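You operate a simulated robot arm through the tools that you are given. There is no shell and no other tool. Be economical: measure what you need, move in short steps, check, and stop when the job is done.

You run a simulated robot arm. Do the job below in one go: nothing can be reset, and whatever is moved stays where it is left.

TASK
Aim the sensor box till its lamp lights, then try belt 2.
Fine: the one between the narrow belts; the blue lever beside it to FREE first, back to HOLD before starting; run the belt four seconds or more, then stop it; other controls and tubs stay.

The check looks at the end state, three seconds after you hand in, the way a careful person would. Anything else that was tipped, shoved, dropped, spilled or broken makes it a failure.

THE ROBOT
A 6-joint arm with a two-finger parallel gripper, fixed in place. Base frame: the origin is at the foot of the arm, x ahead of it, y to its left, z up; the work surface is at about z = 90. Readings come in cm, rad, newtons and seconds.
With the tool pointing down near the work surface it reaches from about 58 to 94 cm from the base axis. Its first joint turns from -2.601 to 2.601 rad. Payload 3.43 kg.
The TCP is the grasp point between the finger pads, 3.4 cm short of the fingertips. In the tool frame z runs along the fingers and y along their closing line. The gripper opens to 12.8 cm. The fingers are 2.4 cm wide and 1.2 cm thick; the gripper's body (4.8 by 13 cm) begins 9.6 cm behind the TCP.
Orientation is told as [roll, pitch, yaw] about the base's x, y, z axes, in that order, counted from this pose: with the fingers straight down and closing along the base's y, the tool's x points along the base's -x, its y along +y and its z along -z.

THE INTERFACE
- The arm moves only by the tool play_rows. Its argument "targets" is one flat list of numbers, 7 for each row, row after row: the opening in per cent of the stroke, from 0 (shut) to 100 (fully open), then the shift along the base's x, y, z in cm, then the turn, a rotation vector about the base's x, y, z in rad. In form: [jaw, dx, dy, dz, ax, ay, az, jaw, dx, dy, dz, ax, ay, az, ...]. A call has 1 to 10 rows; each row shifts and turns the commanded pose from where the row before left it. A row lasts 0.2 s, in which the tool goes at most 5 cm and 0.15 rad; a call with a longer step from one row to the next is refused whole, and so is a gripper value outside its range. Where a pose cannot be reached the arm comes as near as it can. A force on the tool above 40 N (or 10 N above the force at the start of the call, whichever is more), or a blocked arm, ends the call early, and 0.2 s more pass. Each finger travels about 10.8 cm/s and halts on what it meets, pressing with about 42 N; the grip force reading is that of the motor and also rises with nothing between the fingers. The clock runs only during rows and for 0.2 s after the last one: add rows that do not move to give the fingers time. It gives the time, the measured TCP pose, the force on the tool (base axes), the opening and the grip force at its end, in the units of the frame above (readings bear some noise), with the torque about the TCP (base axes, N m) and any sound that the robot's microphone picked up.
- Cameras (640 x 400 px; columns grow to the right, rows downward): "scene" is fixed at [39.87, 49.96, 153.88]; the picture's right is [-0.15, 0.99, 0.00], its down [0.86, 0.13, -0.49] and it looks along [-0.49, -0.07, -0.87] (base axes); focal length 214 px, centre (320, 200). "wrist" rides on the gripper at [7.6, -1.1, -16] in the tool frame; the picture's right is [0.15, 0.99, 0.00], its down [-0.88, 0.13, -0.46] and it looks along [-0.45, 0.07, 0.89] (tool axes); focal length 234 px, centre (320, 200). There is no depth. A picture from a camera that has moved, and an enlarged one, comes with that camera's place and axes in the base frame and with its lens.
- snapshot(camera): a new picture of that camera. The clock stands still meanwhile.
- raise_lower(by): slides the trunk up (or, below 0, down) by that many cm; the arm rides with it, the base frame stays. It gives what a move gives, with no picture.
- zoom(camera, box): a new picture of the part [left, top, right, bottom] of that camera's present view, enlarged. The clock stands still meanwhile.
- job_done(): hands the job in; it is judged then, once.

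Work in short steps. Places have to be worked out from the pictures, the camera data and where the tool is seen: move nearer, look again, correct. Check each grasp and each placing, and mend what went wrong. You have 120 turns and 68 pictures in all, those below and enlarged ones among them. Open the gripper and draw the arm clear of the work before you hand the job in, unless the task says otherwise; then end with one line.

The tools are called by a JSON object that holds its "method" and its "body". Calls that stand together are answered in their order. play_rows: Moves the arm, as the interface text tells. Its arguments: {"type":"object","properties":{"targets":{"type":"array","items":{"type":"number"}}},"required":["targets"]} The other tools are called the same way: raise_lower (by) slides the trunk up or down; snapshot (camera) takes a picture; zoom (camera, box) takes an enlarged picture of a part of a camera's view; job_done () hands the job in.

At the start:

```text
t: 0.0
tool_pos: [50.35, -38.28, 125.01]
tool_rot: [0.0, -0.002, 0.0]
wrist_force: [-0.2, 0.0, 0.8]
wrist_torque: [0.01, 0.0, 0.01]
finger_gap: 12.8
grasp_force: 0.0
trunk travel left (down, up): [-69.6, 1.4]
```

scene: 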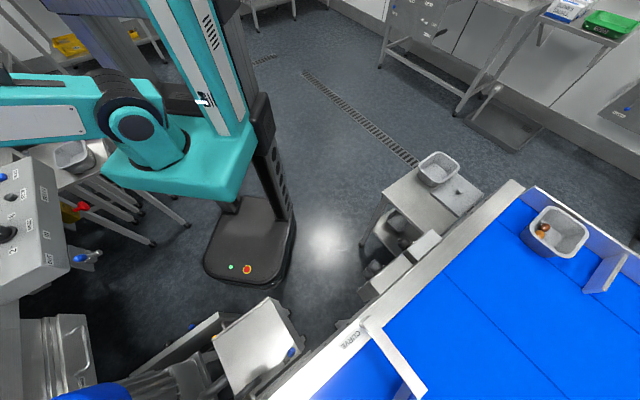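
wrist: 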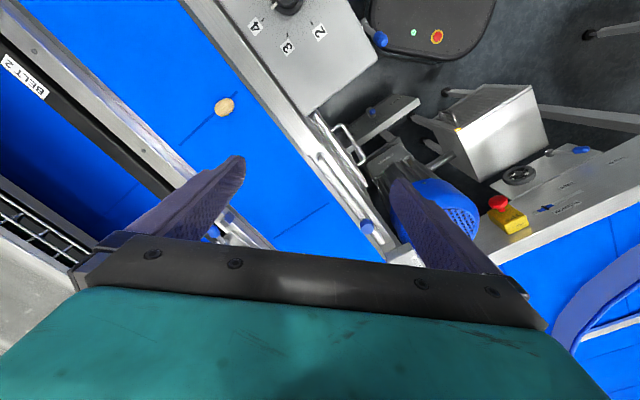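

The pictures show a control panel with a knob and labels, and belts around the arm. I take enlarged views to find the controls.

{"method": "zoom", "body": {"camera": "scene", "box": [0, 140, 320, 400]}}

{"method": "zoom", "body": {"camera": "wrist", "box": [0, 0, 320, 270]}}

{"method": "zoom", "body": {"camera": "wrist", "box": [300, 0, 640, 280]}}

```text
1.54 times, centred on (160, 270) of scene
camera zoom: at [39.87, 49.96, 153.88], right [-0.15, 0.99, 0.0], down [0.86, 0.13, -0.49], along [-0.49, -0.07, -0.87], focal length 330 px, centre (566, 92)
```

zoom: 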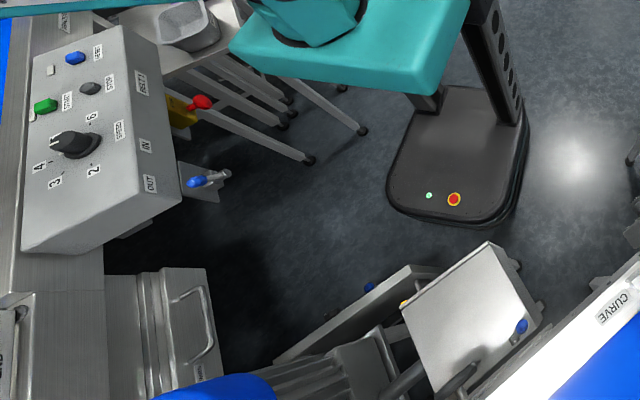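

```text
1.48 times, centred on (160, 135) of wrist
camera zoom: at [42.69, -39.35, 140.92], right [-0.15, 0.99, 0.0], down [0.88, 0.13, 0.46], along [0.45, 0.07, -0.89], focal length 347 px, centre (557, 296)
```

zoom: 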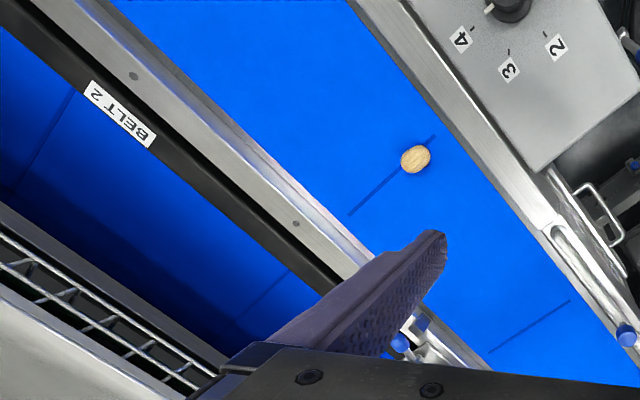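

```text
1.43 times, centred on (470, 140) of wrist
camera zoom: at [42.69, -39.35, 140.92], right [-0.15, 0.99, 0.0], down [0.88, 0.13, 0.46], along [0.45, 0.07, -0.89], focal length 334 px, centre (106, 286)
```

zoom: 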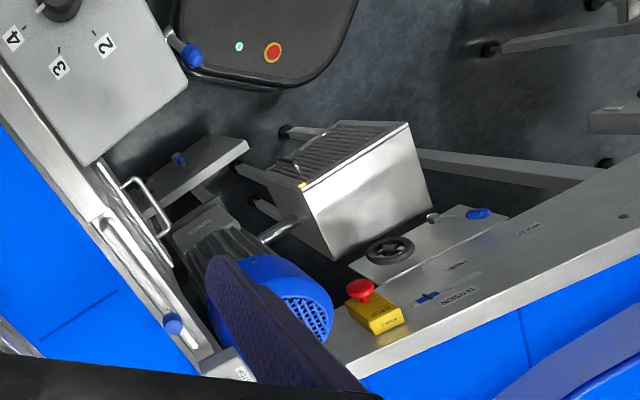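

A blue handle shows behind the left finger, about (79,-59). I move the tool forward and right at its present height to see that area.

{"method": "play_rows", "body": {"targets": [100, 3, -4, 0, 0, 0, 0, 100, 3, -4, 0, 0, 0, 0, 100, 3, -4, 0, 0, 0, 0, 100, 3, -4, 0, 0, 0, 0, 100, 0, 0, 0, 0, 0, 0]}}

{"method": "snapshot", "body": {"camera": "wrist"}}

{"method": "snapshot", "body": {"camera": "scene"}}

```text
t: 1.2
tool_pos: [62.14, -54.2, 124.8]
tool_rot: [0.001, 0.0, 0.0]
wrist_force: [0.6, 0.0, 0.9]
wrist_torque: [-0.01, 0.01, 0.01]
finger_gap: 12.77
grasp_force: 0.0
trunk travel left (down, up): [-69.6, 1.4]
```

```text
62 pictures are left
camera wrist: at [54.55, -55.28, 140.74], right [-0.15, 0.99, 0.0], down [0.88, 0.13, 0.46], along [0.45, 0.07, -0.89], focal length 234 px, centre (320, 200)
```

wrist: 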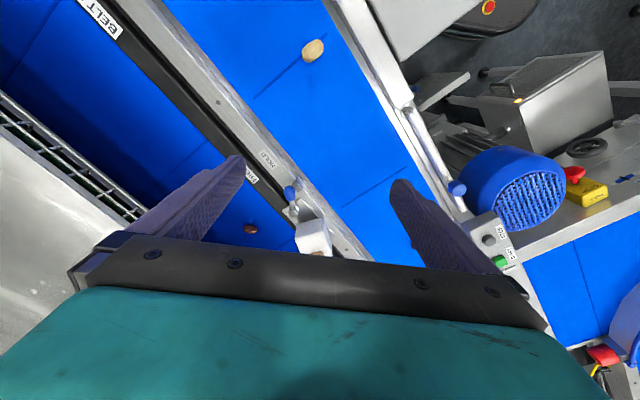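

```text
61 pictures are left
```

scene: 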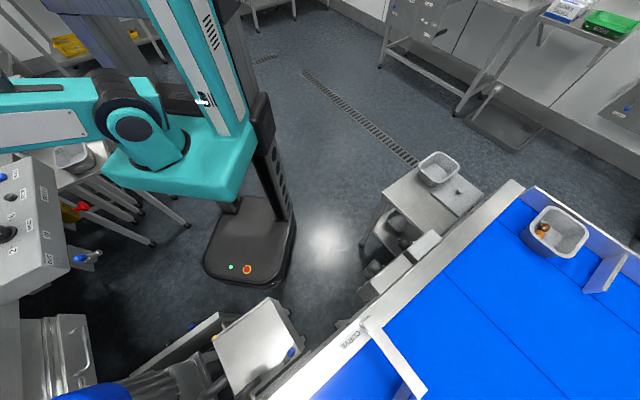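

Between the narrow belts I see a blue lever with HOLD/FREE labels and a white box beside it. I enlarge that.

{"method": "zoom", "body": {"camera": "wrist", "box": [220, 130, 380, 260]}}

{"method": "zoom", "body": {"camera": "wrist", "box": [430, 150, 640, 290]}}

```text
3.08 times, centred on (300, 195) of wrist
camera zoom: at [54.55, -55.28, 140.74], right [-0.15, 0.99, 0.0], down [0.88, 0.13, 0.46], along [0.45, 0.07, -0.89], focal length 720 px, centre (382, 215)
```

zoom: 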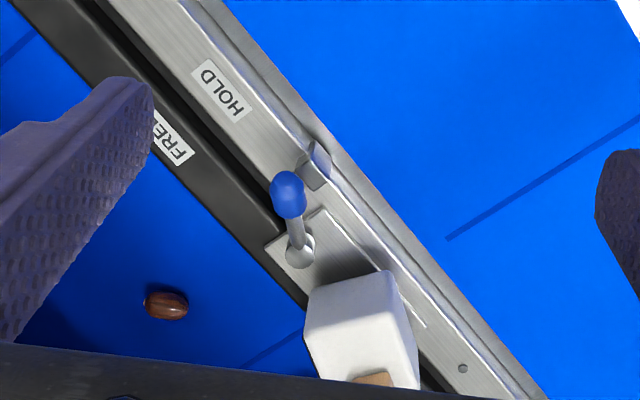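

```text
2.86 times, centred on (535, 220) of wrist
camera zoom: at [54.55, -55.28, 140.74], right [-0.15, 0.99, 0.0], down [0.88, 0.13, 0.46], along [0.45, 0.07, -0.89], focal length 669 px, centre (-294, 143)
```

zoom: 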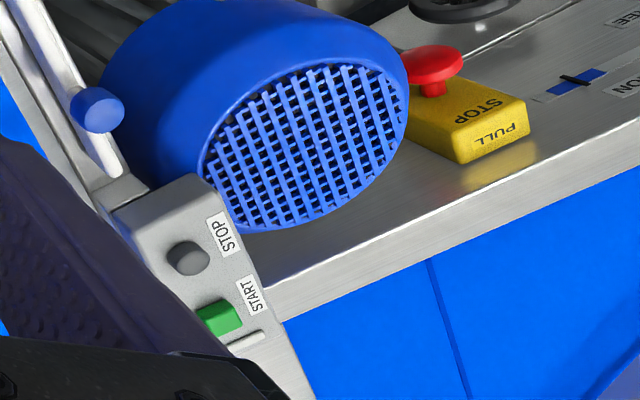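

The lever knob is near (75,-58) and the box near (87,-52); belts run roughly tangentially. I yaw the tool to face radially and move outward for a closer look.

{"method": "play_rows", "body": {"targets": [100, 1.5, 0.5, 0, 0, 0, -0.13, 100, 1.5, 0.5, 0, 0, 0, -0.13, 100, 1.5, 0.5, 0, 0, 0, -0.13, 100, 1.5, 0.5, 0, 0, 0, -0.13, 100, 1.5, 0.5, 0, 0, 0, -0.13, 100, 0, 0, 0, 0, 0, 0]}}

{"method": "snapshot", "body": {"camera": "wrist"}}

```text
t: 2.0
tool_pos: [66.09, -53.05, 124.77]
tool_rot: [-0.008, 0.001, -0.308]
wrist_force: [-2.8, -19.9, 0.7]
wrist_torque: [3.56, -0.44, 1.79]
finger_gap: 12.79
grasp_force: 0.0
trunk travel left (down, up): [-69.6, 1.4]
stopped in row 3: the force on the tool passed its limit at 114 N (the readings are from after the stop); the commanded pose is now the measured one
```

```text
58 pictures are left
camera wrist: at [58.56, -51.64, 140.85], right [0.16, 0.99, -0.01], down [0.88, -0.14, 0.45], along [0.45, -0.08, -0.89], focal length 234 px, centre (320, 200)
```

wrist: 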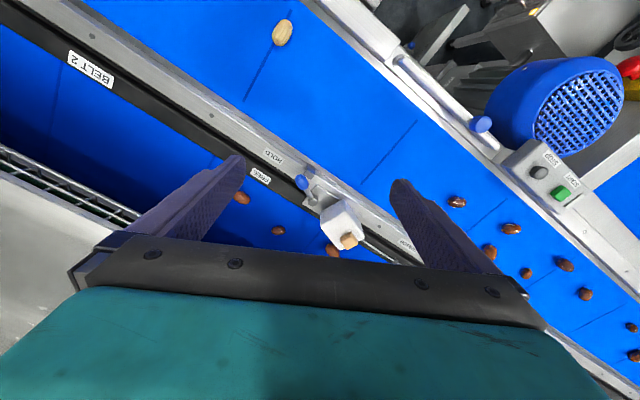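

Something touched the tool about 18 cm above the TCP, on its +y/inner side (maybe the arm's own link or an overhead part). I undo part of the turn and check the force.

{"method": "play_rows", "body": {"targets": [100, -1.5, -0.5, 0, 0, 0, 0.1, 100, 0, 0, 0, 0, 0, 0]}}

{"method": "zoom", "body": {"camera": "scene", "box": [0, 60, 200, 320]}}

```text
t: 2.6
tool_pos: [64.53, -53.42, 124.85]
tool_rot: [-0.007, 0.001, -0.213]
wrist_force: [0.3, -0.5, -0.8]
wrist_torque: [-0.03, 0.01, 0.03]
finger_gap: 12.78
grasp_force: 0.1
trunk travel left (down, up): [-69.6, 1.4]
```

```text
1.54 times, centred on (100, 190) of scene
camera zoom: at [39.87, 49.96, 153.88], right [-0.15, 0.99, 0.0], down [0.86, 0.13, -0.49], along [-0.49, -0.07, -0.87], focal length 330 px, centre (658, 215)
```

zoom: 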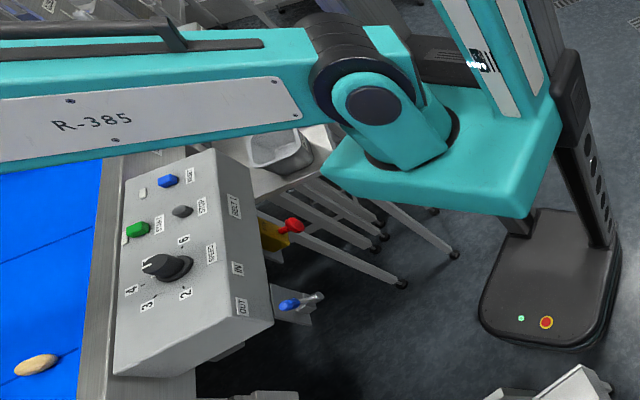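

The contact is gone. The knobbed panel seems to be labelled BELT 1, so belt 2's controls are elsewhere. I return yaw to zero and move carefully toward +x +y to look on.

{"method": "play_rows", "body": {"targets": [100, 0, 0, 0, 0, 0, 0.1, 100, 0, 0, 0, 0, 0, 0.1, 100, 2, 2, 0, 0, 0, 0, 100, 2, 2, 0, 0, 0, 0, 100, 2, 2, 0, 0, 0, 0, 100, 2, 2, 0, 0, 0, 0, 100, 0, 0, 0, 0, 0, 0]}}

{"method": "snapshot", "body": {"camera": "wrist"}}

```text
t: 4.2
tool_pos: [72.51, -45.54, 124.93]
tool_rot: [-0.007, 0.0, -0.013]
wrist_force: [1.3, -0.2, 0.1]
wrist_torque: [0.03, -0.02, 0.0]
finger_gap: 12.8
grasp_force: 0.0
trunk travel left (down, up): [-69.6, 1.4]
```

```text
56 pictures are left
camera wrist: at [64.94, -46.44, 140.92], right [-0.13, 0.99, -0.01], down [0.88, 0.12, 0.45], along [0.45, 0.06, -0.89], focal length 234 px, centre (320, 200)
```

wrist: 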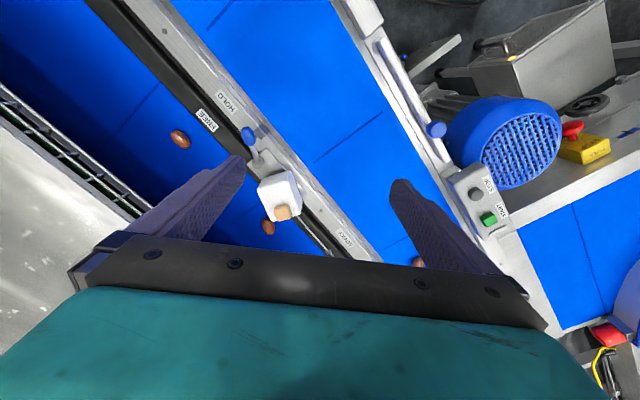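

{"method": "zoom", "body": {"camera": "wrist", "box": [190, 80, 400, 265]}}

{"method": "zoom", "body": {"camera": "wrist", "box": [420, 90, 640, 290]}}

```text
2.16 times, centred on (295, 172) of wrist
camera zoom: at [64.94, -46.44, 140.92], right [-0.13, 0.99, -0.01], down [0.88, 0.12, 0.45], along [0.45, 0.06, -0.89], focal length 506 px, centre (374, 260)
```

zoom: 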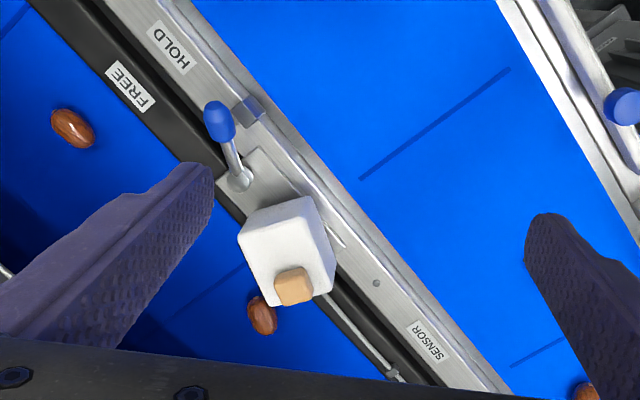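

```text
2.00 times, centred on (530, 190) of wrist
camera zoom: at [64.94, -46.44, 140.92], right [-0.13, 0.99, -0.01], down [0.88, 0.12, 0.45], along [0.45, 0.06, -0.89], focal length 468 px, centre (-100, 220)
```

zoom: 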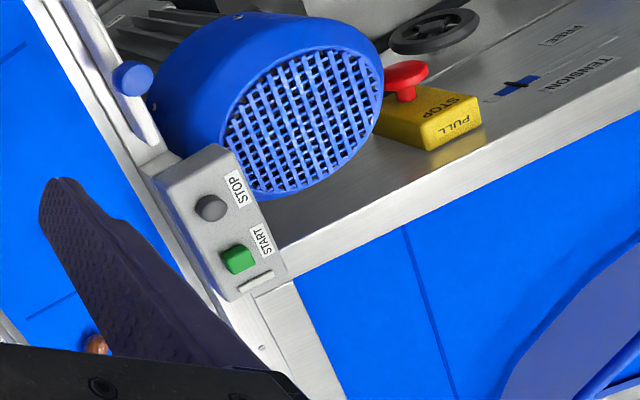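

{"method": "zoom", "body": {"camera": "scene", "box": [0, 140, 110, 290]}}

{"method": "play_rows", "body": {"targets": [100, 2, -1, -3, 0, 0, 0, 100, 2, -1, -3, 0, 0, 0, 100, 1, -1, -3, 0, 0, 0, 100, 0, 0, 0, 0, 0, 0]}}

{"method": "snapshot", "body": {"camera": "wrist"}}

```text
2.67 times, centred on (55, 215) of scene
camera zoom: at [39.87, 49.96, 153.88], right [-0.15, 0.99, 0.0], down [0.86, 0.13, -0.49], along [-0.49, -0.07, -0.87], focal length 572 px, centre (1027, 160)
```

zoom: 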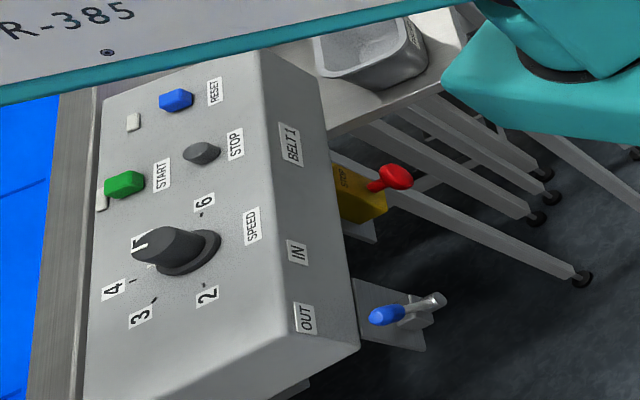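

```text
t: 5.2
tool_pos: [77.68, -48.51, 115.93]
tool_rot: [-0.007, -0.001, -0.013]
wrist_force: [0.9, -0.7, -0.3]
wrist_torque: [0.0, -0.01, 0.03]
finger_gap: 12.8
grasp_force: 0.1
trunk travel left (down, up): [-69.6, 1.4]
```

```text
52 pictures are left
camera wrist: at [70.01, -49.46, 131.94], right [-0.13, 0.99, -0.01], down [0.88, 0.12, 0.46], along [0.45, 0.06, -0.89], focal length 234 px, centre (320, 200)
```

wrist: 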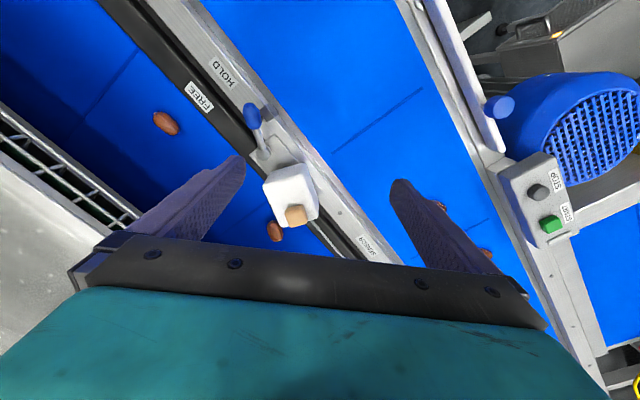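

The big panel is belt 1's. I move toward the small START/STOP box near (82,-10) to read which belt it serves.

{"method": "play_rows", "body": {"targets": [100, -2, 3, 1, 0, 0, 0, 100, -2, 4.2, 1, 0, 0, 0, 100, -2, 4.2, 1, 0, 0, 0, 100, -1, 4.2, 0, 0, 0, 0, 100, -1, 4.2, 0, 0, 0, 0, 100, 0, 4.2, 0, 0, 0, 0, 100, 0, 0, 0, 0, 0, 0]}}

{"method": "snapshot", "body": {"camera": "wrist"}}

```text
t: 6.9
tool_pos: [69.76, -24.58, 118.8]
tool_rot: [-0.007, -0.005, -0.007]
wrist_force: [7.7, -0.9, -12.1]
wrist_torque: [0.04, 0.31, 0.02]
finger_gap: 12.81
grasp_force: 0.0
trunk travel left (down, up): [-69.6, 1.4]
stopped in row 7: the force on the tool passed its limit at 41 N (the readings are from after the stop); the commanded pose is now the measured one
```

```text
51 pictures are left
camera wrist: at [62.06, -25.49, 134.78], right [-0.14, 0.99, -0.01], down [0.88, 0.13, 0.46], along [0.46, 0.06, -0.89], focal length 234 px, centre (320, 200)
```

wrist: 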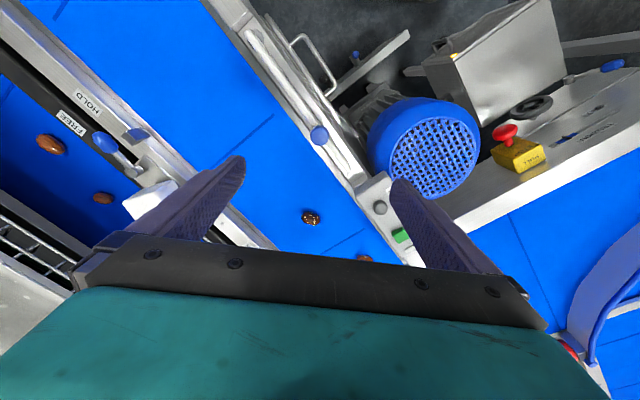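

The contact again fits the wrist camera touching the arm's own forearm (it happens when the camera points back at the base). I yaw +0.45 to keep the camera clear, and look.

{"method": "play_rows", "body": {"targets": [100, 0, 0, 0, 0, 0, 0.12, 100, 0, 0, 0, 0, 0, 0.12, 100, 0, 0, 0, 0, 0, 0.12, 100, 0, 0, 0, 0, 0, 0.12, 100, 0, 0, 0, 0, 0, 0]}}

{"method": "snapshot", "body": {"camera": "wrist"}}

```text
t: 8.1
tool_pos: [69.56, -24.69, 118.83]
tool_rot: [-0.009, -0.004, 0.473]
wrist_force: [0.4, 0.2, -0.4]
wrist_torque: [0.01, 0.0, 0.01]
finger_gap: 12.82
grasp_force: 0.1
trunk travel left (down, up): [-69.6, 1.4]
```

```text
50 pictures are left
camera wrist: at [63.32, -28.97, 134.85], right [-0.58, 0.81, -0.01], down [0.72, 0.52, 0.46], along [0.38, 0.26, -0.89], focal length 234 px, centre (320, 200)
```

wrist: 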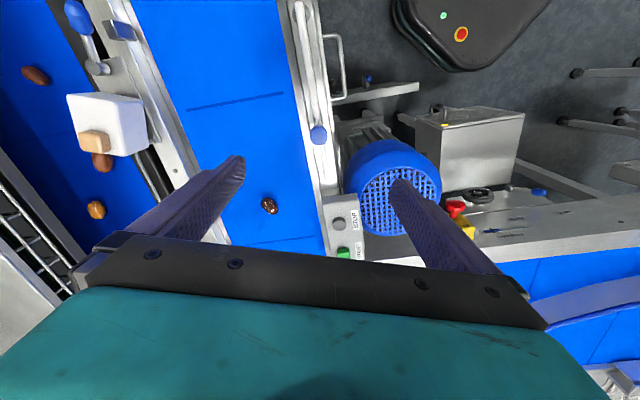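

Cleared. I move on along +y/+x to see the small box and what is beyond it.

{"method": "play_rows", "body": {"targets": [100, 2, 4, 0, 0, 0, 0, 100, 2, 4, 0, 0, 0, 0, 100, 2, 4, 0, 0, 0, 0, 100, 0, 0, 0, 0, 0, 0]}}

{"method": "snapshot", "body": {"camera": "wrist"}}

```text
t: 9.1
tool_pos: [75.55, -12.59, 118.78]
tool_rot: [-0.008, -0.003, 0.471]
wrist_force: [-0.7, 0.4, 0.2]
wrist_torque: [-0.01, 0.0, -0.03]
finger_gap: 12.83
grasp_force: 0.1
trunk travel left (down, up): [-69.6, 1.4]
```

```text
49 pictures are left
camera wrist: at [69.16, -16.82, 134.75], right [-0.58, 0.81, -0.01], down [0.72, 0.52, 0.46], along [0.38, 0.26, -0.89], focal length 234 px, centre (320, 200)
```

wrist: 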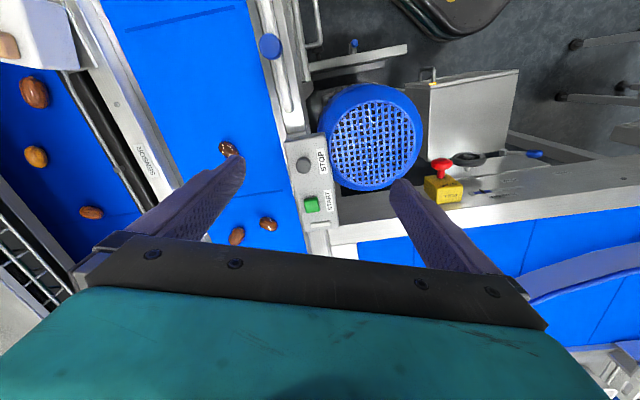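

{"method": "zoom", "body": {"camera": "wrist", "box": [250, 110, 400, 260]}}

{"method": "zoom", "body": {"camera": "wrist", "box": [0, 0, 180, 250]}}

```text
2.67 times, centred on (325, 185) of wrist
camera zoom: at [69.16, -16.82, 134.75], right [-0.58, 0.81, -0.01], down [0.72, 0.52, 0.46], along [0.38, 0.26, -0.89], focal length 624 px, centre (307, 240)
```

zoom: 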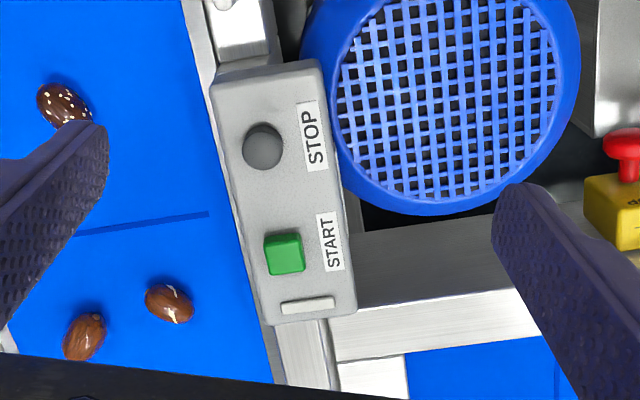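

```text
1.60 times, centred on (90, 125) of wrist
camera zoom: at [69.16, -16.82, 134.75], right [-0.58, 0.81, -0.01], down [0.72, 0.52, 0.46], along [0.38, 0.26, -0.89], focal length 375 px, centre (688, 320)
```

zoom: 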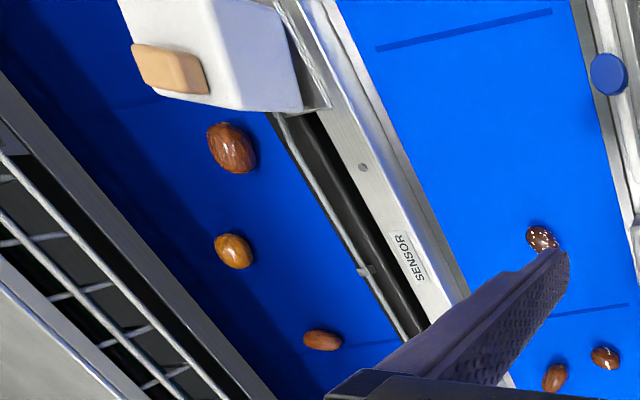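

The small box has no belt name on top. I look further along the belts for another control and the sensor's counterpart.

{"method": "play_rows", "body": {"targets": [100, 1, 4, 1, 0, 0, 0, 100, 1, 4, 1, 0, 0, 0, 100, 1, 4, 1, 0, 0, 0, 100, 1, 4, 1, 0, 0, 0, 100, 0, 0, 0, 0, 0, 0]}}

{"method": "snapshot", "body": {"camera": "wrist"}}

```text
t: 10.3
tool_pos: [79.4, 3.4, 122.78]
tool_rot: [-0.007, -0.003, 0.47]
wrist_force: [0.1, 0.0, -0.3]
wrist_torque: [-0.01, 0.0, 0.04]
finger_gap: 12.79
grasp_force: 0.1
trunk travel left (down, up): [-69.6, 1.4]
```

```text
46 pictures are left
camera wrist: at [73.05, -0.9, 138.73], right [-0.58, 0.81, -0.01], down [0.72, 0.52, 0.46], along [0.38, 0.26, -0.89], focal length 234 px, centre (320, 200)
```

wrist: 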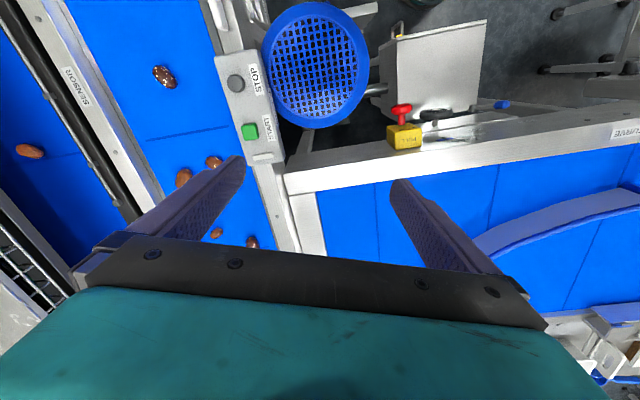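

The far belt is the CURVE. I go back upstream to see whether belt 2 has controls on its upstream part.

{"method": "play_rows", "body": {"targets": [100, -2, -4.4, 0, 0, 0, 0, 100, -2, -4.4, 0, 0, 0, 0, 100, -2, -4.4, 0, 0, 0, 0, 100, -2, -4.4, 0, 0, 0, 0, 100, -2, -4.4, 0, 0, 0, 0, 100, -2, -4.4, 0, 0, 0, 0, 100, -2, -4.4, 0, 0, 0, 0, 100, -2, -4.4, 0, 0, 0, 0, 100, -2, -4.4, 0, 0, 0, 0, 100, -2, -4.4, 0, 0, 0, 0]}}

{"method": "play_rows", "body": {"targets": [100, -2, -4.4, 0, 0, 0, 0, 100, -2, -4.4, 0, 0, 0, 0, 100, -2, -4.4, 0, 0, 0, 0, 100, -2, -4.4, 0, 0, 0, -0.1, 100, -2, -4.4, 0, 0, 0, -0.1, 100, -2, -4.4, 0, 0, 0, -0.1, 100, 0, 0, 0, 0, 0, 0]}}

{"method": "snapshot", "body": {"camera": "wrist"}}

```text
t: 12.5
tool_pos: [59.28, -40.72, 122.88]
tool_rot: [-0.007, -0.004, 0.474]
wrist_force: [0.8, -0.4, 0.6]
wrist_torque: [0.01, -0.03, 0.0]
finger_gap: 12.81
grasp_force: 0.2
trunk travel left (down, up): [-69.6, 1.4]
```

```text
t: 14.1
tool_pos: [47.68, -66.95, 122.64]
tool_rot: [-0.007, -0.004, 0.171]
wrist_force: [1.0, 0.0, 0.7]
wrist_torque: [-0.01, 0.05, -0.03]
finger_gap: 12.82
grasp_force: 0.0
trunk travel left (down, up): [-69.6, 1.4]
```

```text
45 pictures are left
camera wrist: at [40.39, -69.21, 138.66], right [-0.31, 0.95, -0.01], down [0.84, 0.28, 0.46], along [0.44, 0.14, -0.89], focal length 234 px, centre (320, 200)
```

wrist: 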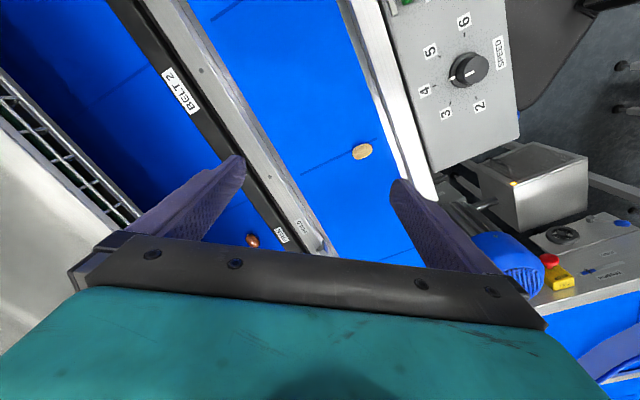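

{"method": "play_rows", "body": {"targets": [100, -3.5, -2.5, 0, 0, 0, 0, 100, -3.5, -2.5, 0, 0, 0, 0, 100, -3.5, -2.5, 0, 0, 0, 0, 100, -3.5, -2, 0, 0, 0, 0, 100, -3.5, -1.5, 0, 0, 0, 0, 100, -3.5, -1.5, 0, 0, 0, 0, 100, 0, 0, 0, 0, 0, 0]}}

{"method": "snapshot", "body": {"camera": "wrist"}}

```text
t: 15.7
tool_pos: [26.63, -79.56, 122.92]
tool_rot: [-0.006, -0.004, 0.172]
wrist_force: [-0.3, 0.4, -0.9]
wrist_torque: [0.0, -0.02, -0.01]
finger_gap: 12.8
grasp_force: 0.0
trunk travel left (down, up): [-69.6, 1.4]
```

```text
44 pictures are left
camera wrist: at [19.3, -81.84, 138.86], right [-0.31, 0.95, -0.01], down [0.84, 0.28, 0.46], along [0.44, 0.14, -0.89], focal length 234 px, centre (320, 200)
```

wrist: 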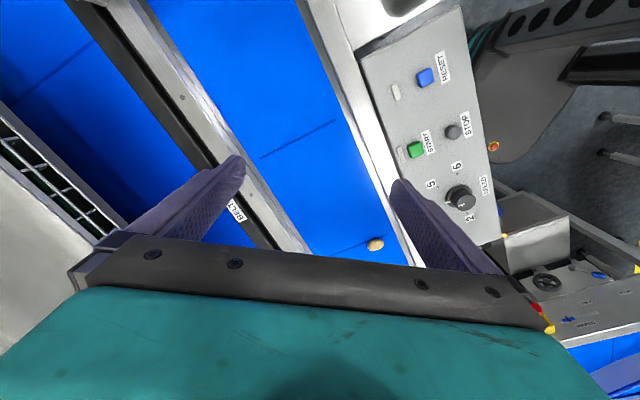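

No other belt 2 control upstream, so the small box is the likely one (I'll verify later). Now I go to the sensor, yawing so the camera looks downstream along the belt.

{"method": "play_rows", "body": {"targets": [100, 4, 1.5, 0, 0, 0, 0, 100, 4, 1.5, 0, 0, 0, 0, 100, 4, 1.5, 0, 0, 0, 0, 100, 4, 2, 0, 0, 0, 0, 100, 4, 2, 0, 0, 0, 0.12, 100, 4, 2, 0, 0, 0, 0.12, 100, 4, 2, 0, 0, 0, 0.12, 100, 4, 2, 0, 0, 0, 0.12, 100, 4, 2, 0, 0, 0, 0.12, 100, 0, 0, 0, 0, 0, 0]}}

{"method": "snapshot", "body": {"camera": "wrist"}}

```text
t: 17.9
tool_pos: [62.63, -63.02, 122.81]
tool_rot: [-0.007, -0.003, 0.773]
wrist_force: [-0.2, -0.1, -0.3]
wrist_torque: [-0.01, 0.0, 0.01]
finger_gap: 12.79
grasp_force: 0.1
trunk travel left (down, up): [-69.6, 1.4]
```

```text
43 pictures are left
camera wrist: at [57.79, -69.15, 138.79], right [-0.8, 0.61, -0.01], down [0.54, 0.71, 0.46], along [0.28, 0.36, -0.89], focal length 234 px, centre (320, 200)
```

wrist: 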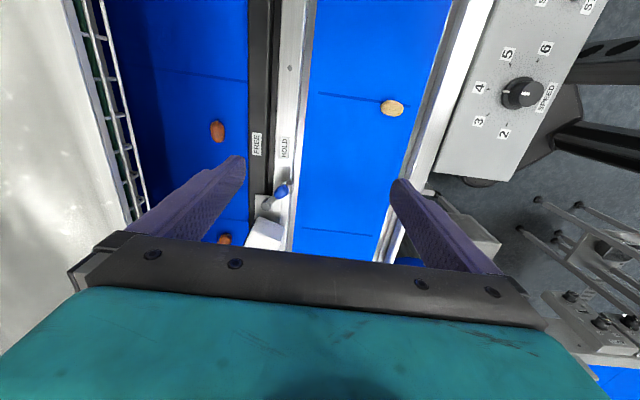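

{"method": "play_rows", "body": {"targets": [100, 2.5, 2.5, -3, 0, 0, 0, 100, 2.5, 2.5, -3, 0, 0, 0, 100, 2.5, 2.5, -3, 0, 0, 0, 100, 0, 0, 0, 0, 0, 0]}}

{"method": "zoom", "body": {"camera": "wrist", "box": [180, 50, 420, 260]}}

```text
t: 18.9
tool_pos: [70.28, -55.5, 113.81]
tool_rot: [-0.009, -0.003, 0.773]
wrist_force: [-0.9, 0.0, 0.1]
wrist_torque: [0.03, -0.01, -0.01]
finger_gap: 12.8
grasp_force: 0.0
trunk travel left (down, up): [-69.6, 1.4]
```

```text
1.90 times, centred on (300, 155) of wrist
camera zoom: at [65.38, -61.59, 129.72], right [-0.79, 0.61, -0.01], down [0.54, 0.71, 0.46], along [0.28, 0.36, -0.89], focal length 446 px, centre (358, 286)
```

zoom: 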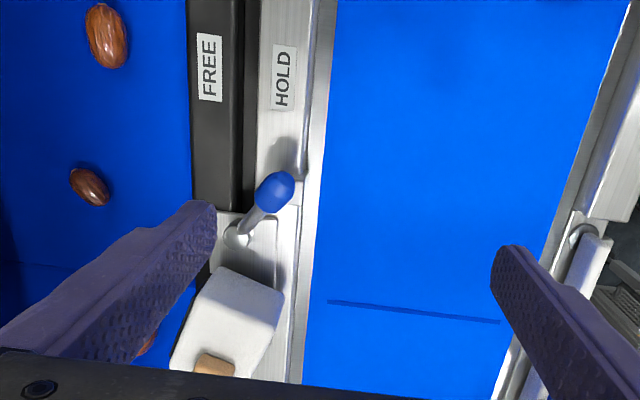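

The lever leans to the HOLD side (inner); pivot about (82.2,-57.5), knob (75.6,-58.4,97.4). I shut the gripper and test, at safe height, whether the arm reaches the end of the outward push (79.4,-63.1).

{"method": "play_rows", "body": {"targets": [0, 2.1, -0.5, 0, 0, 0, 0, 0, 2.3, -2.3, 0, 0, 0, 0, 0, 2.3, -2.3, 0, 0, 0, 0, 0, 2.4, -2.5, 0, 0, 0, 0, 0, 0, 0, 0, 0, 0, 0]}}

```text
t: 20.1
tool_pos: [72.69, -57.01, 112.94]
tool_rot: [-0.008, -0.004, 0.771]
wrist_force: [0.0, 0.2, -1.8]
wrist_torque: [0.01, 0.0, -0.01]
finger_gap: 0.0
grasp_force: 32.9
out of reach, approached as far as the arm can: row 2, 3, 4
trunk travel left (down, up): [-69.6, 1.4]
```

Reach straight down ends at about 92 cm here. I tilt the fingers outward (about the belt direction) by 0.5 rad to gain reach.

{"method": "play_rows", "body": {"targets": [0, -0.5, 0.5, 0, -0.088, -0.088, 0, 0, -0.5, 0.5, 0, -0.088, -0.088, 0, 0, 0, 0, 0, -0.088, -0.088, 0, 0, 0, 0, 0, -0.088, -0.088, 0, 0, 0, 0, 0, 0, 0, 0]}}

```text
t: 21.3
tool_pos: [71.6, -55.97, 112.99]
tool_rot: [-0.505, -0.011, 0.775]
wrist_force: [0.7, 0.3, -0.1]
wrist_torque: [0.01, 0.03, -0.01]
finger_gap: 0.0
grasp_force: 32.8
trunk travel left (down, up): [-69.6, 1.4]
```

{"method": "play_rows", "body": {"targets": [0, 2, -2, -1, 0, 0, 0, 0, 2, -2, -1, 0, 0, 0, 0, 2, -2, -1, 0, 0, 0, 0, 2, -2, 0, 0, 0, 0, 0, 0, 0, 0, 0, 0, 0]}}

{"method": "snapshot", "body": {"camera": "wrist"}}

```text
t: 22.5
tool_pos: [79.59, -63.89, 109.89]
tool_rot: [-0.504, -0.008, 0.776]
wrist_force: [0.1, 0.4, -0.2]
wrist_torque: [-0.01, -0.02, 0.0]
finger_gap: 0.0
grasp_force: 32.8
trunk travel left (down, up): [-69.6, 1.4]
```

```text
41 pictures are left
camera wrist: at [69.36, -64.46, 124.39], right [-0.71, 0.52, -0.48], down [0.39, 0.85, 0.34], along [0.59, 0.05, -0.81], focal length 234 px, centre (320, 200)
```

wrist: 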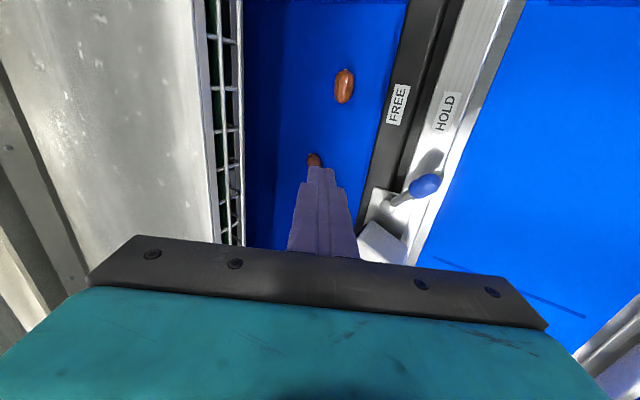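

With tilt it reaches. I go back to the inner side of the knob, (70.6,-54.3), and lower to TCP z 99.

{"method": "play_rows", "body": {"targets": [0, -2.25, 2.4, 0, 0, 0, 0, 0, -2.25, 2.4, 0, 0, 0, 0, 0, -2.25, 2.4, 0, 0, 0, 0, 0, -2.25, 2.4, 0, 0, 0, 0, 0, 0, 0, -3, 0, 0, 0, 0, 0, 0, -3, 0, 0, 0, 0, 0, 0, -3, 0, 0, 0, 0, 0, 0, -1.8, 0, 0, 0, 0, 0, 0, 0, 0, 0, 0]}}

{"method": "snapshot", "body": {"camera": "wrist"}}

```text
t: 24.5
tool_pos: [70.33, -54.4, 98.97]
tool_rot: [-0.503, -0.009, 0.773]
wrist_force: [-0.3, 0.1, 0.0]
wrist_torque: [-0.02, -0.01, 0.04]
finger_gap: 0.0
grasp_force: 33.4
trunk travel left (down, up): [-69.6, 1.4]
```

```text
40 pictures are left
camera wrist: at [60.2, -54.91, 113.47], right [-0.71, 0.52, -0.48], down [0.39, 0.85, 0.34], along [0.59, 0.05, -0.81], focal length 234 px, centre (320, 200)
```

wrist: 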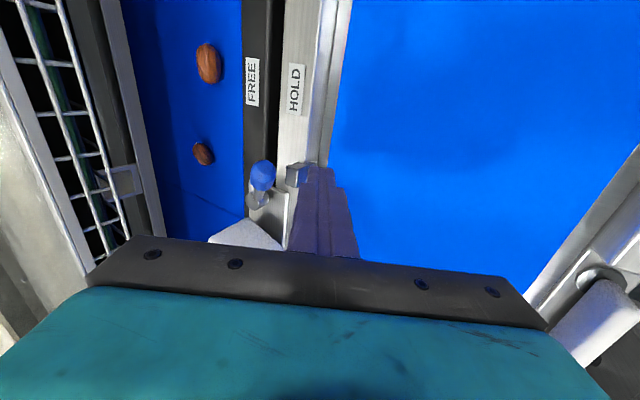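

A small stop tab sits below the knob, so I raise 1 cm to clear it, then push outward in small steps toward FREE.

{"method": "play_rows", "body": {"targets": [0, 0, 0, 1.0, 0, 0, 0, 0, 0.9, -0.9, 0, 0, 0, 0, 0, 0.9, -0.9, 0, 0, 0, 0, 0, 0.9, -0.9, 0, 0, 0, 0, 0, 0.9, -0.9, 0, 0, 0, 0, 0, 0.9, -0.9, 0, 0, 0, 0, 0, 0, 0, 0, 0, 0, 0]}}

{"method": "snapshot", "body": {"camera": "wrist"}}

```text
t: 26.1
tool_pos: [75.09, -58.89, 100.1]
tool_rot: [-0.506, -0.01, 0.776]
wrist_force: [0.2, -0.2, 0.6]
wrist_torque: [0.0, 0.01, 0.0]
finger_gap: 0.0
grasp_force: 32.7
trunk travel left (down, up): [-69.6, 1.4]
```

```text
39 pictures are left
camera wrist: at [64.89, -59.49, 114.57], right [-0.71, 0.52, -0.48], down [0.39, 0.85, 0.34], along [0.59, 0.05, -0.81], focal length 234 px, centre (320, 200)
```

wrist: 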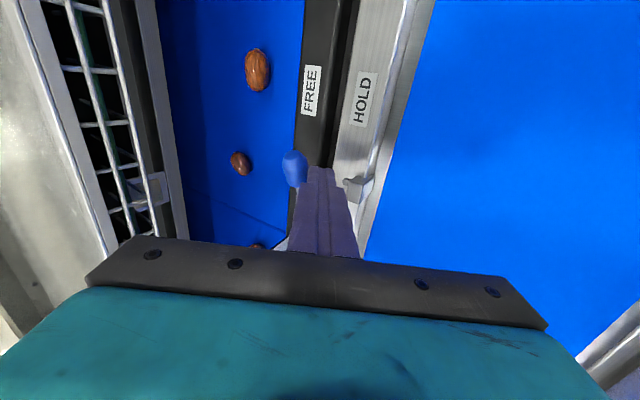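

The knob moves with the finger. I continue outward in smaller steps until the lever reaches its stop.

{"method": "play_rows", "body": {"targets": [0, 0.7, -0.7, 0, 0, 0, 0, 0, 0.7, -0.7, 0, 0, 0, 0, 0, 0.7, -0.7, 0, 0, 0, 0, 0, 0.7, -0.7, 0, 0, 0, 0, 0, 0, 0, 0, 0, 0, 0]}}

{"method": "snapshot", "body": {"camera": "wrist"}}

```text
t: 27.2
tool_pos: [77.17, -61.1, 100.19]
tool_rot: [-0.49, -0.009, 0.777]
wrist_force: [-12.8, 11.2, 11.0]
wrist_torque: [0.12, 0.06, 0.15]
finger_gap: 0.0
grasp_force: 33.3
trunk travel left (down, up): [-69.6, 1.4]
stopped in row 5: the force on the tool passed its limit at 42 N (the readings are from after the stop); the commanded pose is now the measured one
```

```text
38 pictures are left
camera wrist: at [67.08, -61.86, 114.71], right [-0.71, 0.52, -0.47], down [0.4, 0.85, 0.35], along [0.58, 0.06, -0.81], focal length 234 px, centre (320, 200)
```

wrist: 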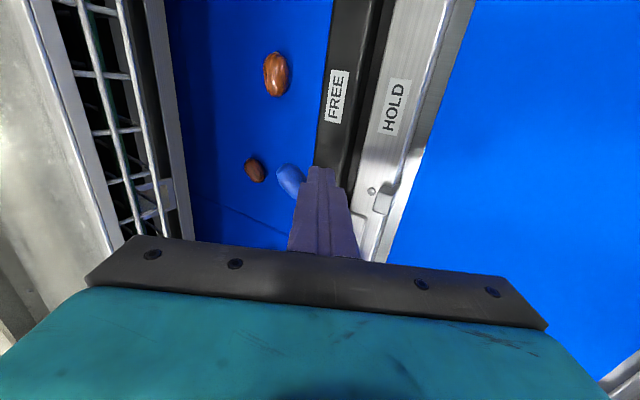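

A firm stop at 42 N: probably the FREE end. I back off, lift, and look.

{"method": "play_rows", "body": {"targets": [0, -1, 1, 0, 0, 0, 0, 0, -1.5, 1.5, 2, 0, 0, 0, 0, -1.5, 1.5, 4, 0, 0, 0, 0, -2, 2, 4, 0, 0, 0, 0, -1, 1, 0, 0, 0, 0, 0, 0, 0, 0, 0, 0, 0]}}

{"method": "snapshot", "body": {"camera": "wrist"}}

```text
t: 28.6
tool_pos: [70.38, -54.34, 109.76]
tool_rot: [-0.49, -0.008, 0.773]
wrist_force: [-0.4, -0.1, -0.6]
wrist_torque: [0.02, 0.0, -0.01]
finger_gap: 0.0
grasp_force: 33.2
trunk travel left (down, up): [-69.6, 1.4]
```

```text
37 pictures are left
camera wrist: at [60.36, -55.0, 124.39], right [-0.71, 0.52, -0.47], down [0.4, 0.85, 0.35], along [0.58, 0.06, -0.81], focal length 234 px, centre (320, 200)
```

wrist: 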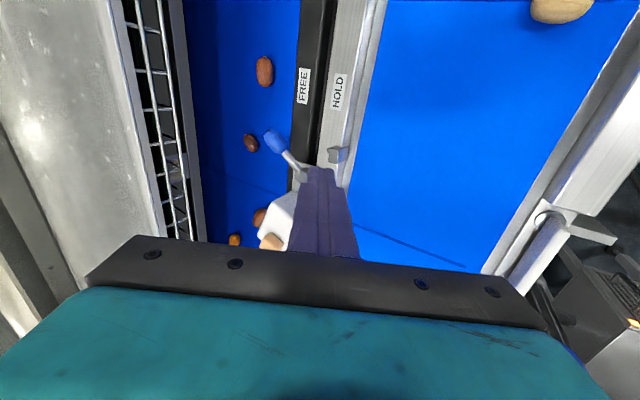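

Lever is at FREE. Now I move downstream over belt 1 to look at the sensor box.

{"method": "play_rows", "body": {"targets": [0, 1.5, 2.5, 1, 0, 0, 0, 0, 1.5, 2.5, 1, 0, 0, 0, 0, 0, 2, 1, 0, 0, 0, 0, 0, 0, 0, 0, 0, 0]}}

{"method": "zoom", "body": {"camera": "wrist", "box": [100, 40, 420, 260]}}

```text
t: 29.6
tool_pos: [73.36, -47.32, 112.7]
tool_rot: [-0.489, -0.007, 0.775]
wrist_force: [1.3, -1.0, -0.8]
wrist_torque: [0.01, 0.02, 0.01]
finger_gap: 0.01
grasp_force: 32.8
trunk travel left (down, up): [-69.6, 1.4]
```

```text
1.82 times, centred on (260, 150) of wrist
camera zoom: at [63.39, -48.14, 127.3], right [-0.71, 0.52, -0.47], down [0.4, 0.85, 0.35], along [0.58, 0.06, -0.81], focal length 426 px, centre (429, 291)
```

zoom: 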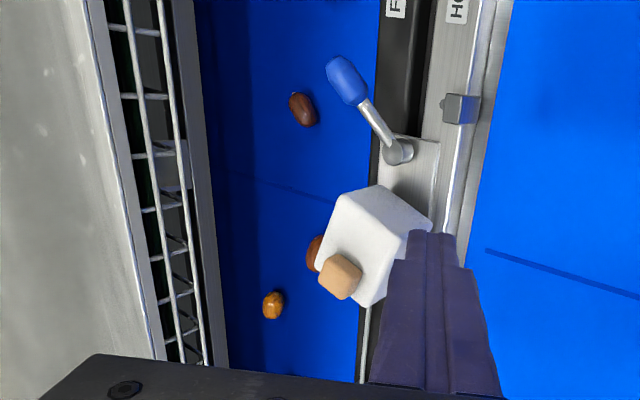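

A bracket on belt 2's far fence sits right across from the box and may be its reflector. I enlarge it and the box.

{"method": "zoom", "body": {"camera": "wrist", "box": [140, 70, 240, 230]}}

{"method": "zoom", "body": {"camera": "wrist", "box": [240, 130, 340, 225]}}

```text
2.50 times, centred on (190, 150) of wrist
camera zoom: at [63.39, -48.14, 127.3], right [-0.71, 0.52, -0.47], down [0.4, 0.85, 0.35], along [0.58, 0.06, -0.81], focal length 585 px, centre (645, 325)
```

zoom: 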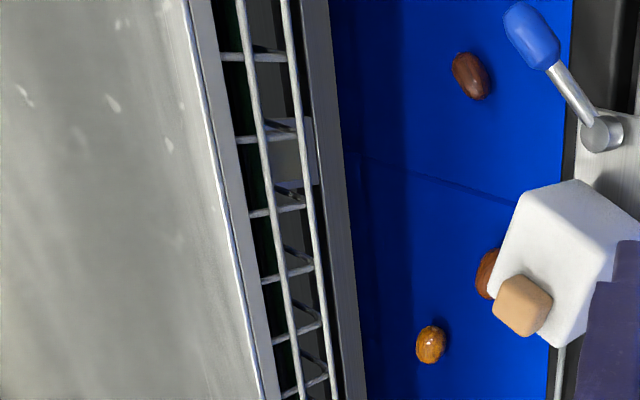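

```text
4.21 times, centred on (290, 178) of wrist
camera zoom: at [63.39, -48.14, 127.3], right [-0.71, 0.52, -0.47], down [0.4, 0.85, 0.35], along [0.58, 0.06, -0.81], focal length 986 px, centre (446, 295)
```

zoom: 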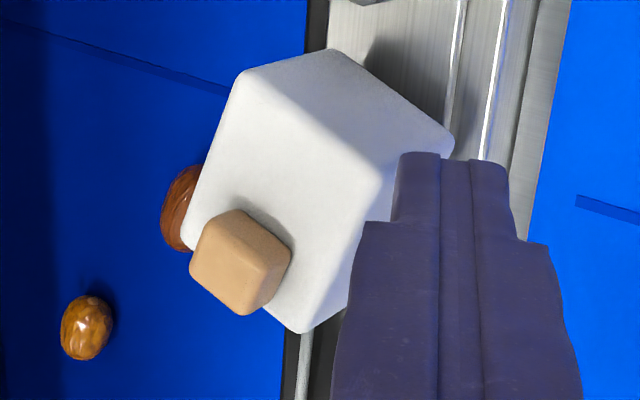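

I need to see the box's outer and downstream faces. I untilt, move downstream and yaw to about π so the camera (now on the outer side) can look sideways back at the box.

{"method": "play_rows", "body": {"targets": [0, 0, 2.5, 2, 0.0866, 0.0866, 0, 0, 0, 2.5, 2, 0.0866, 0.0866, 0, 0, 0, 2.5, 2, 0.0866, 0.0866, 0, 0, 0, 2.5, 1, 0.0866, 0.0866, 0, 0, 1, 2.5, 0, 0, 0, 0.14, 0, 1, 2.5, 0, 0, 0, 0.14, 0, 1, 2.5, 0, 0, 0, 0.14, 0, 1, 2.5, 0, 0, 0, 0.14, 0, 0, 0, 0, 0, 0, 0.14, 0, 0, 0, 0, 0, 0, 0.14]}}

{"method": "play_rows", "body": {"targets": [0, 0, 0, 0, 0, 0, 0.14, 0, 0, 0, 0, 0, 0, 0.14, 0, 0, 0, 0, 0, 0, 0.14, 0, 0, 0, 0, 0, 0, 0.14, 0, 0, 0, 0, 0, 0, 0.14, 0, 0, 0, 0, 0, 0, 0.14, 0, 0, 0, 0, 0, 0, 0.14, 0, 0, 0, 0, 0, 0, 0.14, 0, 0, 0, 0, 0, 0, 0.14, 0, 0, 0, 0, 0, 0, 0.14]}}

{"method": "snapshot", "body": {"camera": "wrist"}}

```text
t: 31.8
tool_pos: [77.37, -27.32, 119.94]
tool_rot: [0.0, -0.001, 1.617]
wrist_force: [-1.2, -0.1, -0.6]
wrist_torque: [0.0, 0.02, 0.0]
finger_gap: 0.0
grasp_force: 33.2
trunk travel left (down, up): [-69.6, 1.4]
```

```text
t: 34.0
tool_pos: [77.45, -27.19, 119.74]
tool_rot: [0.001, -0.001, 2.653]
wrist_force: [-0.6, 0.1, 0.6]
wrist_torque: [0.02, -0.02, 0.02]
finger_gap: 0.0
grasp_force: 32.8
out of reach, approached as far as the arm can: row 8, 9, 10
trunk travel left (down, up): [-69.6, 1.4]
```

```text
33 pictures are left
camera wrist: at [84.76, -29.68, 135.76], right [-0.34, -0.94, 0.0], down [-0.84, 0.3, 0.46], along [-0.43, 0.15, -0.89], focal length 234 px, centre (320, 200)
```

wrist: 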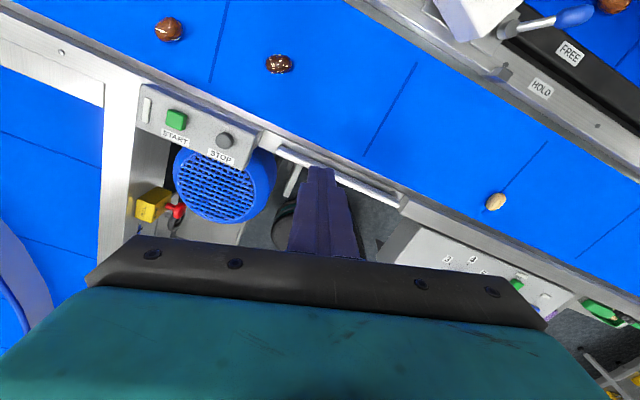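

Yaw limits at about 2.65, and the box is just off the top edge. I move +x and tilt outward 0.4 to bring it in.

{"method": "play_rows", "body": {"targets": [0, 2, 0, 0, -0.045, -0.125, 0, 0, 2, 0, 0, -0.045, -0.125, 0, 0, 2, 0, 0, -0.045, -0.125, 0, 0, 0, 0, 0, 0, 0, 0]}}

{"method": "snapshot", "body": {"camera": "wrist"}}

```text
t: 35.0
tool_pos: [83.44, -27.29, 119.81]
tool_rot: [-0.06, 0.392, 2.64]
wrist_force: [1.0, -0.1, -0.6]
wrist_torque: [-0.03, 0.04, 0.0]
finger_gap: 0.0
grasp_force: 32.8
trunk travel left (down, up): [-69.6, 1.4]
```

```text
32 pictures are left
camera wrist: at [84.31, -27.58, 137.51], right [-0.34, -0.94, 0.0], down [-0.94, 0.34, 0.08], along [-0.07, 0.02, -1.0], focal length 234 px, centre (320, 200)
```

wrist: 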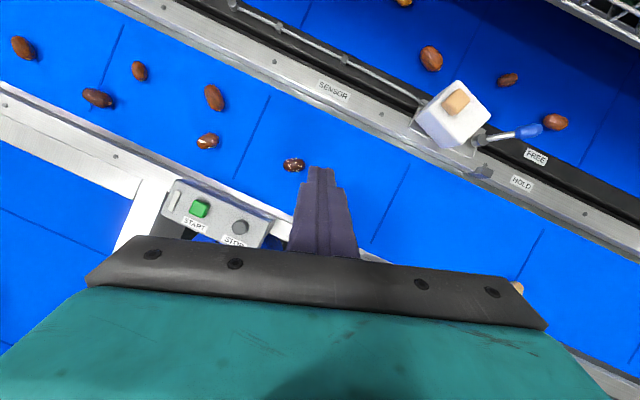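

{"method": "zoom", "body": {"camera": "wrist", "box": [390, 40, 560, 200]}}

{"method": "zoom", "body": {"camera": "wrist", "box": [400, 0, 640, 150]}}

```text
2.50 times, centred on (475, 120) of wrist
camera zoom: at [84.31, -27.58, 137.51], right [-0.34, -0.94, 0.0], down [-0.94, 0.34, 0.08], along [-0.07, 0.02, -1.0], focal length 585 px, centre (-68, 400)
```

zoom: 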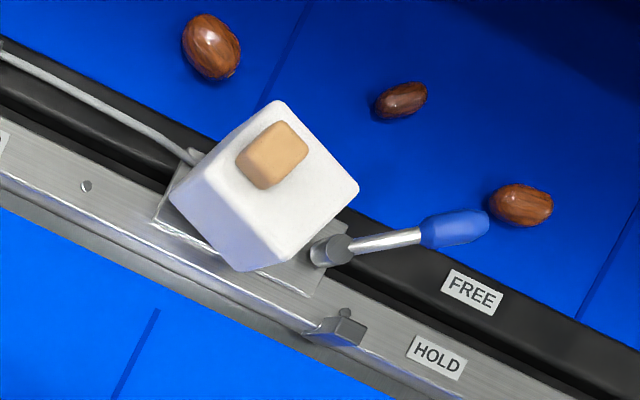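

```text
2.67 times, centred on (520, 75) of wrist
camera zoom: at [84.31, -27.58, 137.51], right [-0.34, -0.94, 0.0], down [-0.94, 0.34, 0.08], along [-0.07, 0.02, -1.0], focal length 624 px, centre (-213, 533)
```

zoom: 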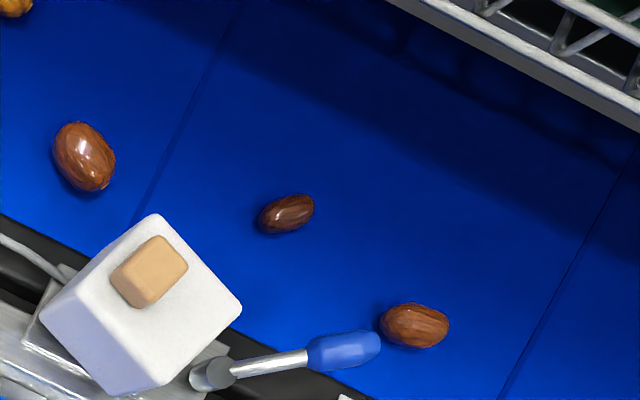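

Very good view: the box is skewed about 20° to its plate, amber lamp on top (unlit). I move further out and lower to see its downstream face and look for the lens.

{"method": "play_rows", "body": {"targets": [0, 2.5, 0, -2.5, 0, 0, 0, 0, 2.5, 0, -2.5, 0, 0, 0, 0, 2.5, 0, -2.5, 0, 0, 0, 0, 2.5, 0, -2, 0, 0, 0, 0, 0, 0, 0, 0, 0, 0]}}

{"method": "snapshot", "body": {"camera": "wrist"}}

```text
t: 36.2
tool_pos: [93.66, -27.45, 110.38]
tool_rot: [-0.06, 0.392, 2.641]
wrist_force: [0.1, -0.7, 0.1]
wrist_torque: [0.01, 0.0, 0.0]
finger_gap: 0.02
grasp_force: 33.1
trunk travel left (down, up): [-69.6, 1.4]
```

```text
29 pictures are left
camera wrist: at [94.49, -27.6, 128.02], right [-0.34, -0.94, 0.0], down [-0.94, 0.34, 0.08], along [-0.07, 0.02, -1.0], focal length 234 px, centre (320, 200)
```

wrist: 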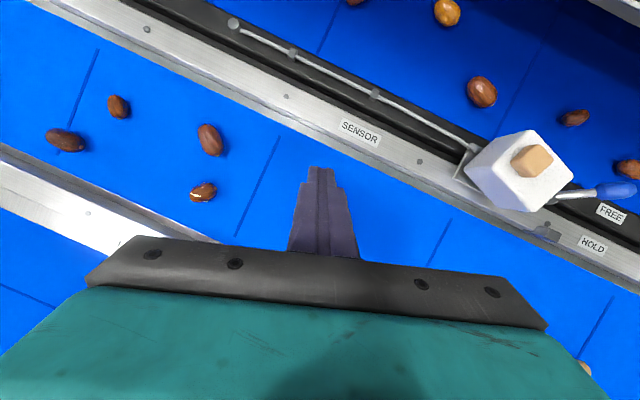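

{"method": "zoom", "body": {"camera": "wrist", "box": [440, 110, 600, 230]}}

```text
3.33 times, centred on (520, 170) of wrist
camera zoom: at [94.49, -27.6, 128.02], right [-0.34, -0.94, 0.0], down [-0.94, 0.34, 0.08], along [-0.07, 0.02, -1.0], focal length 781 px, centre (-347, 300)
```

zoom: 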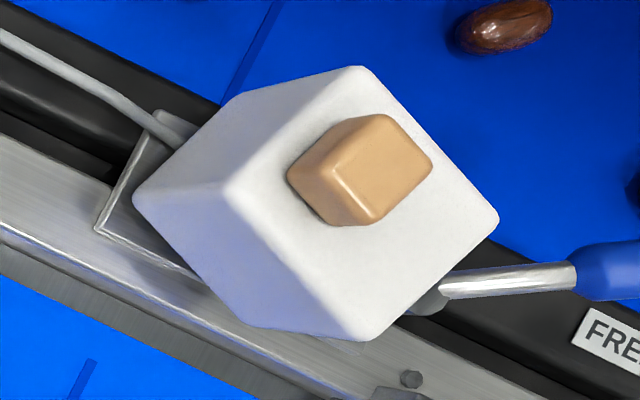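

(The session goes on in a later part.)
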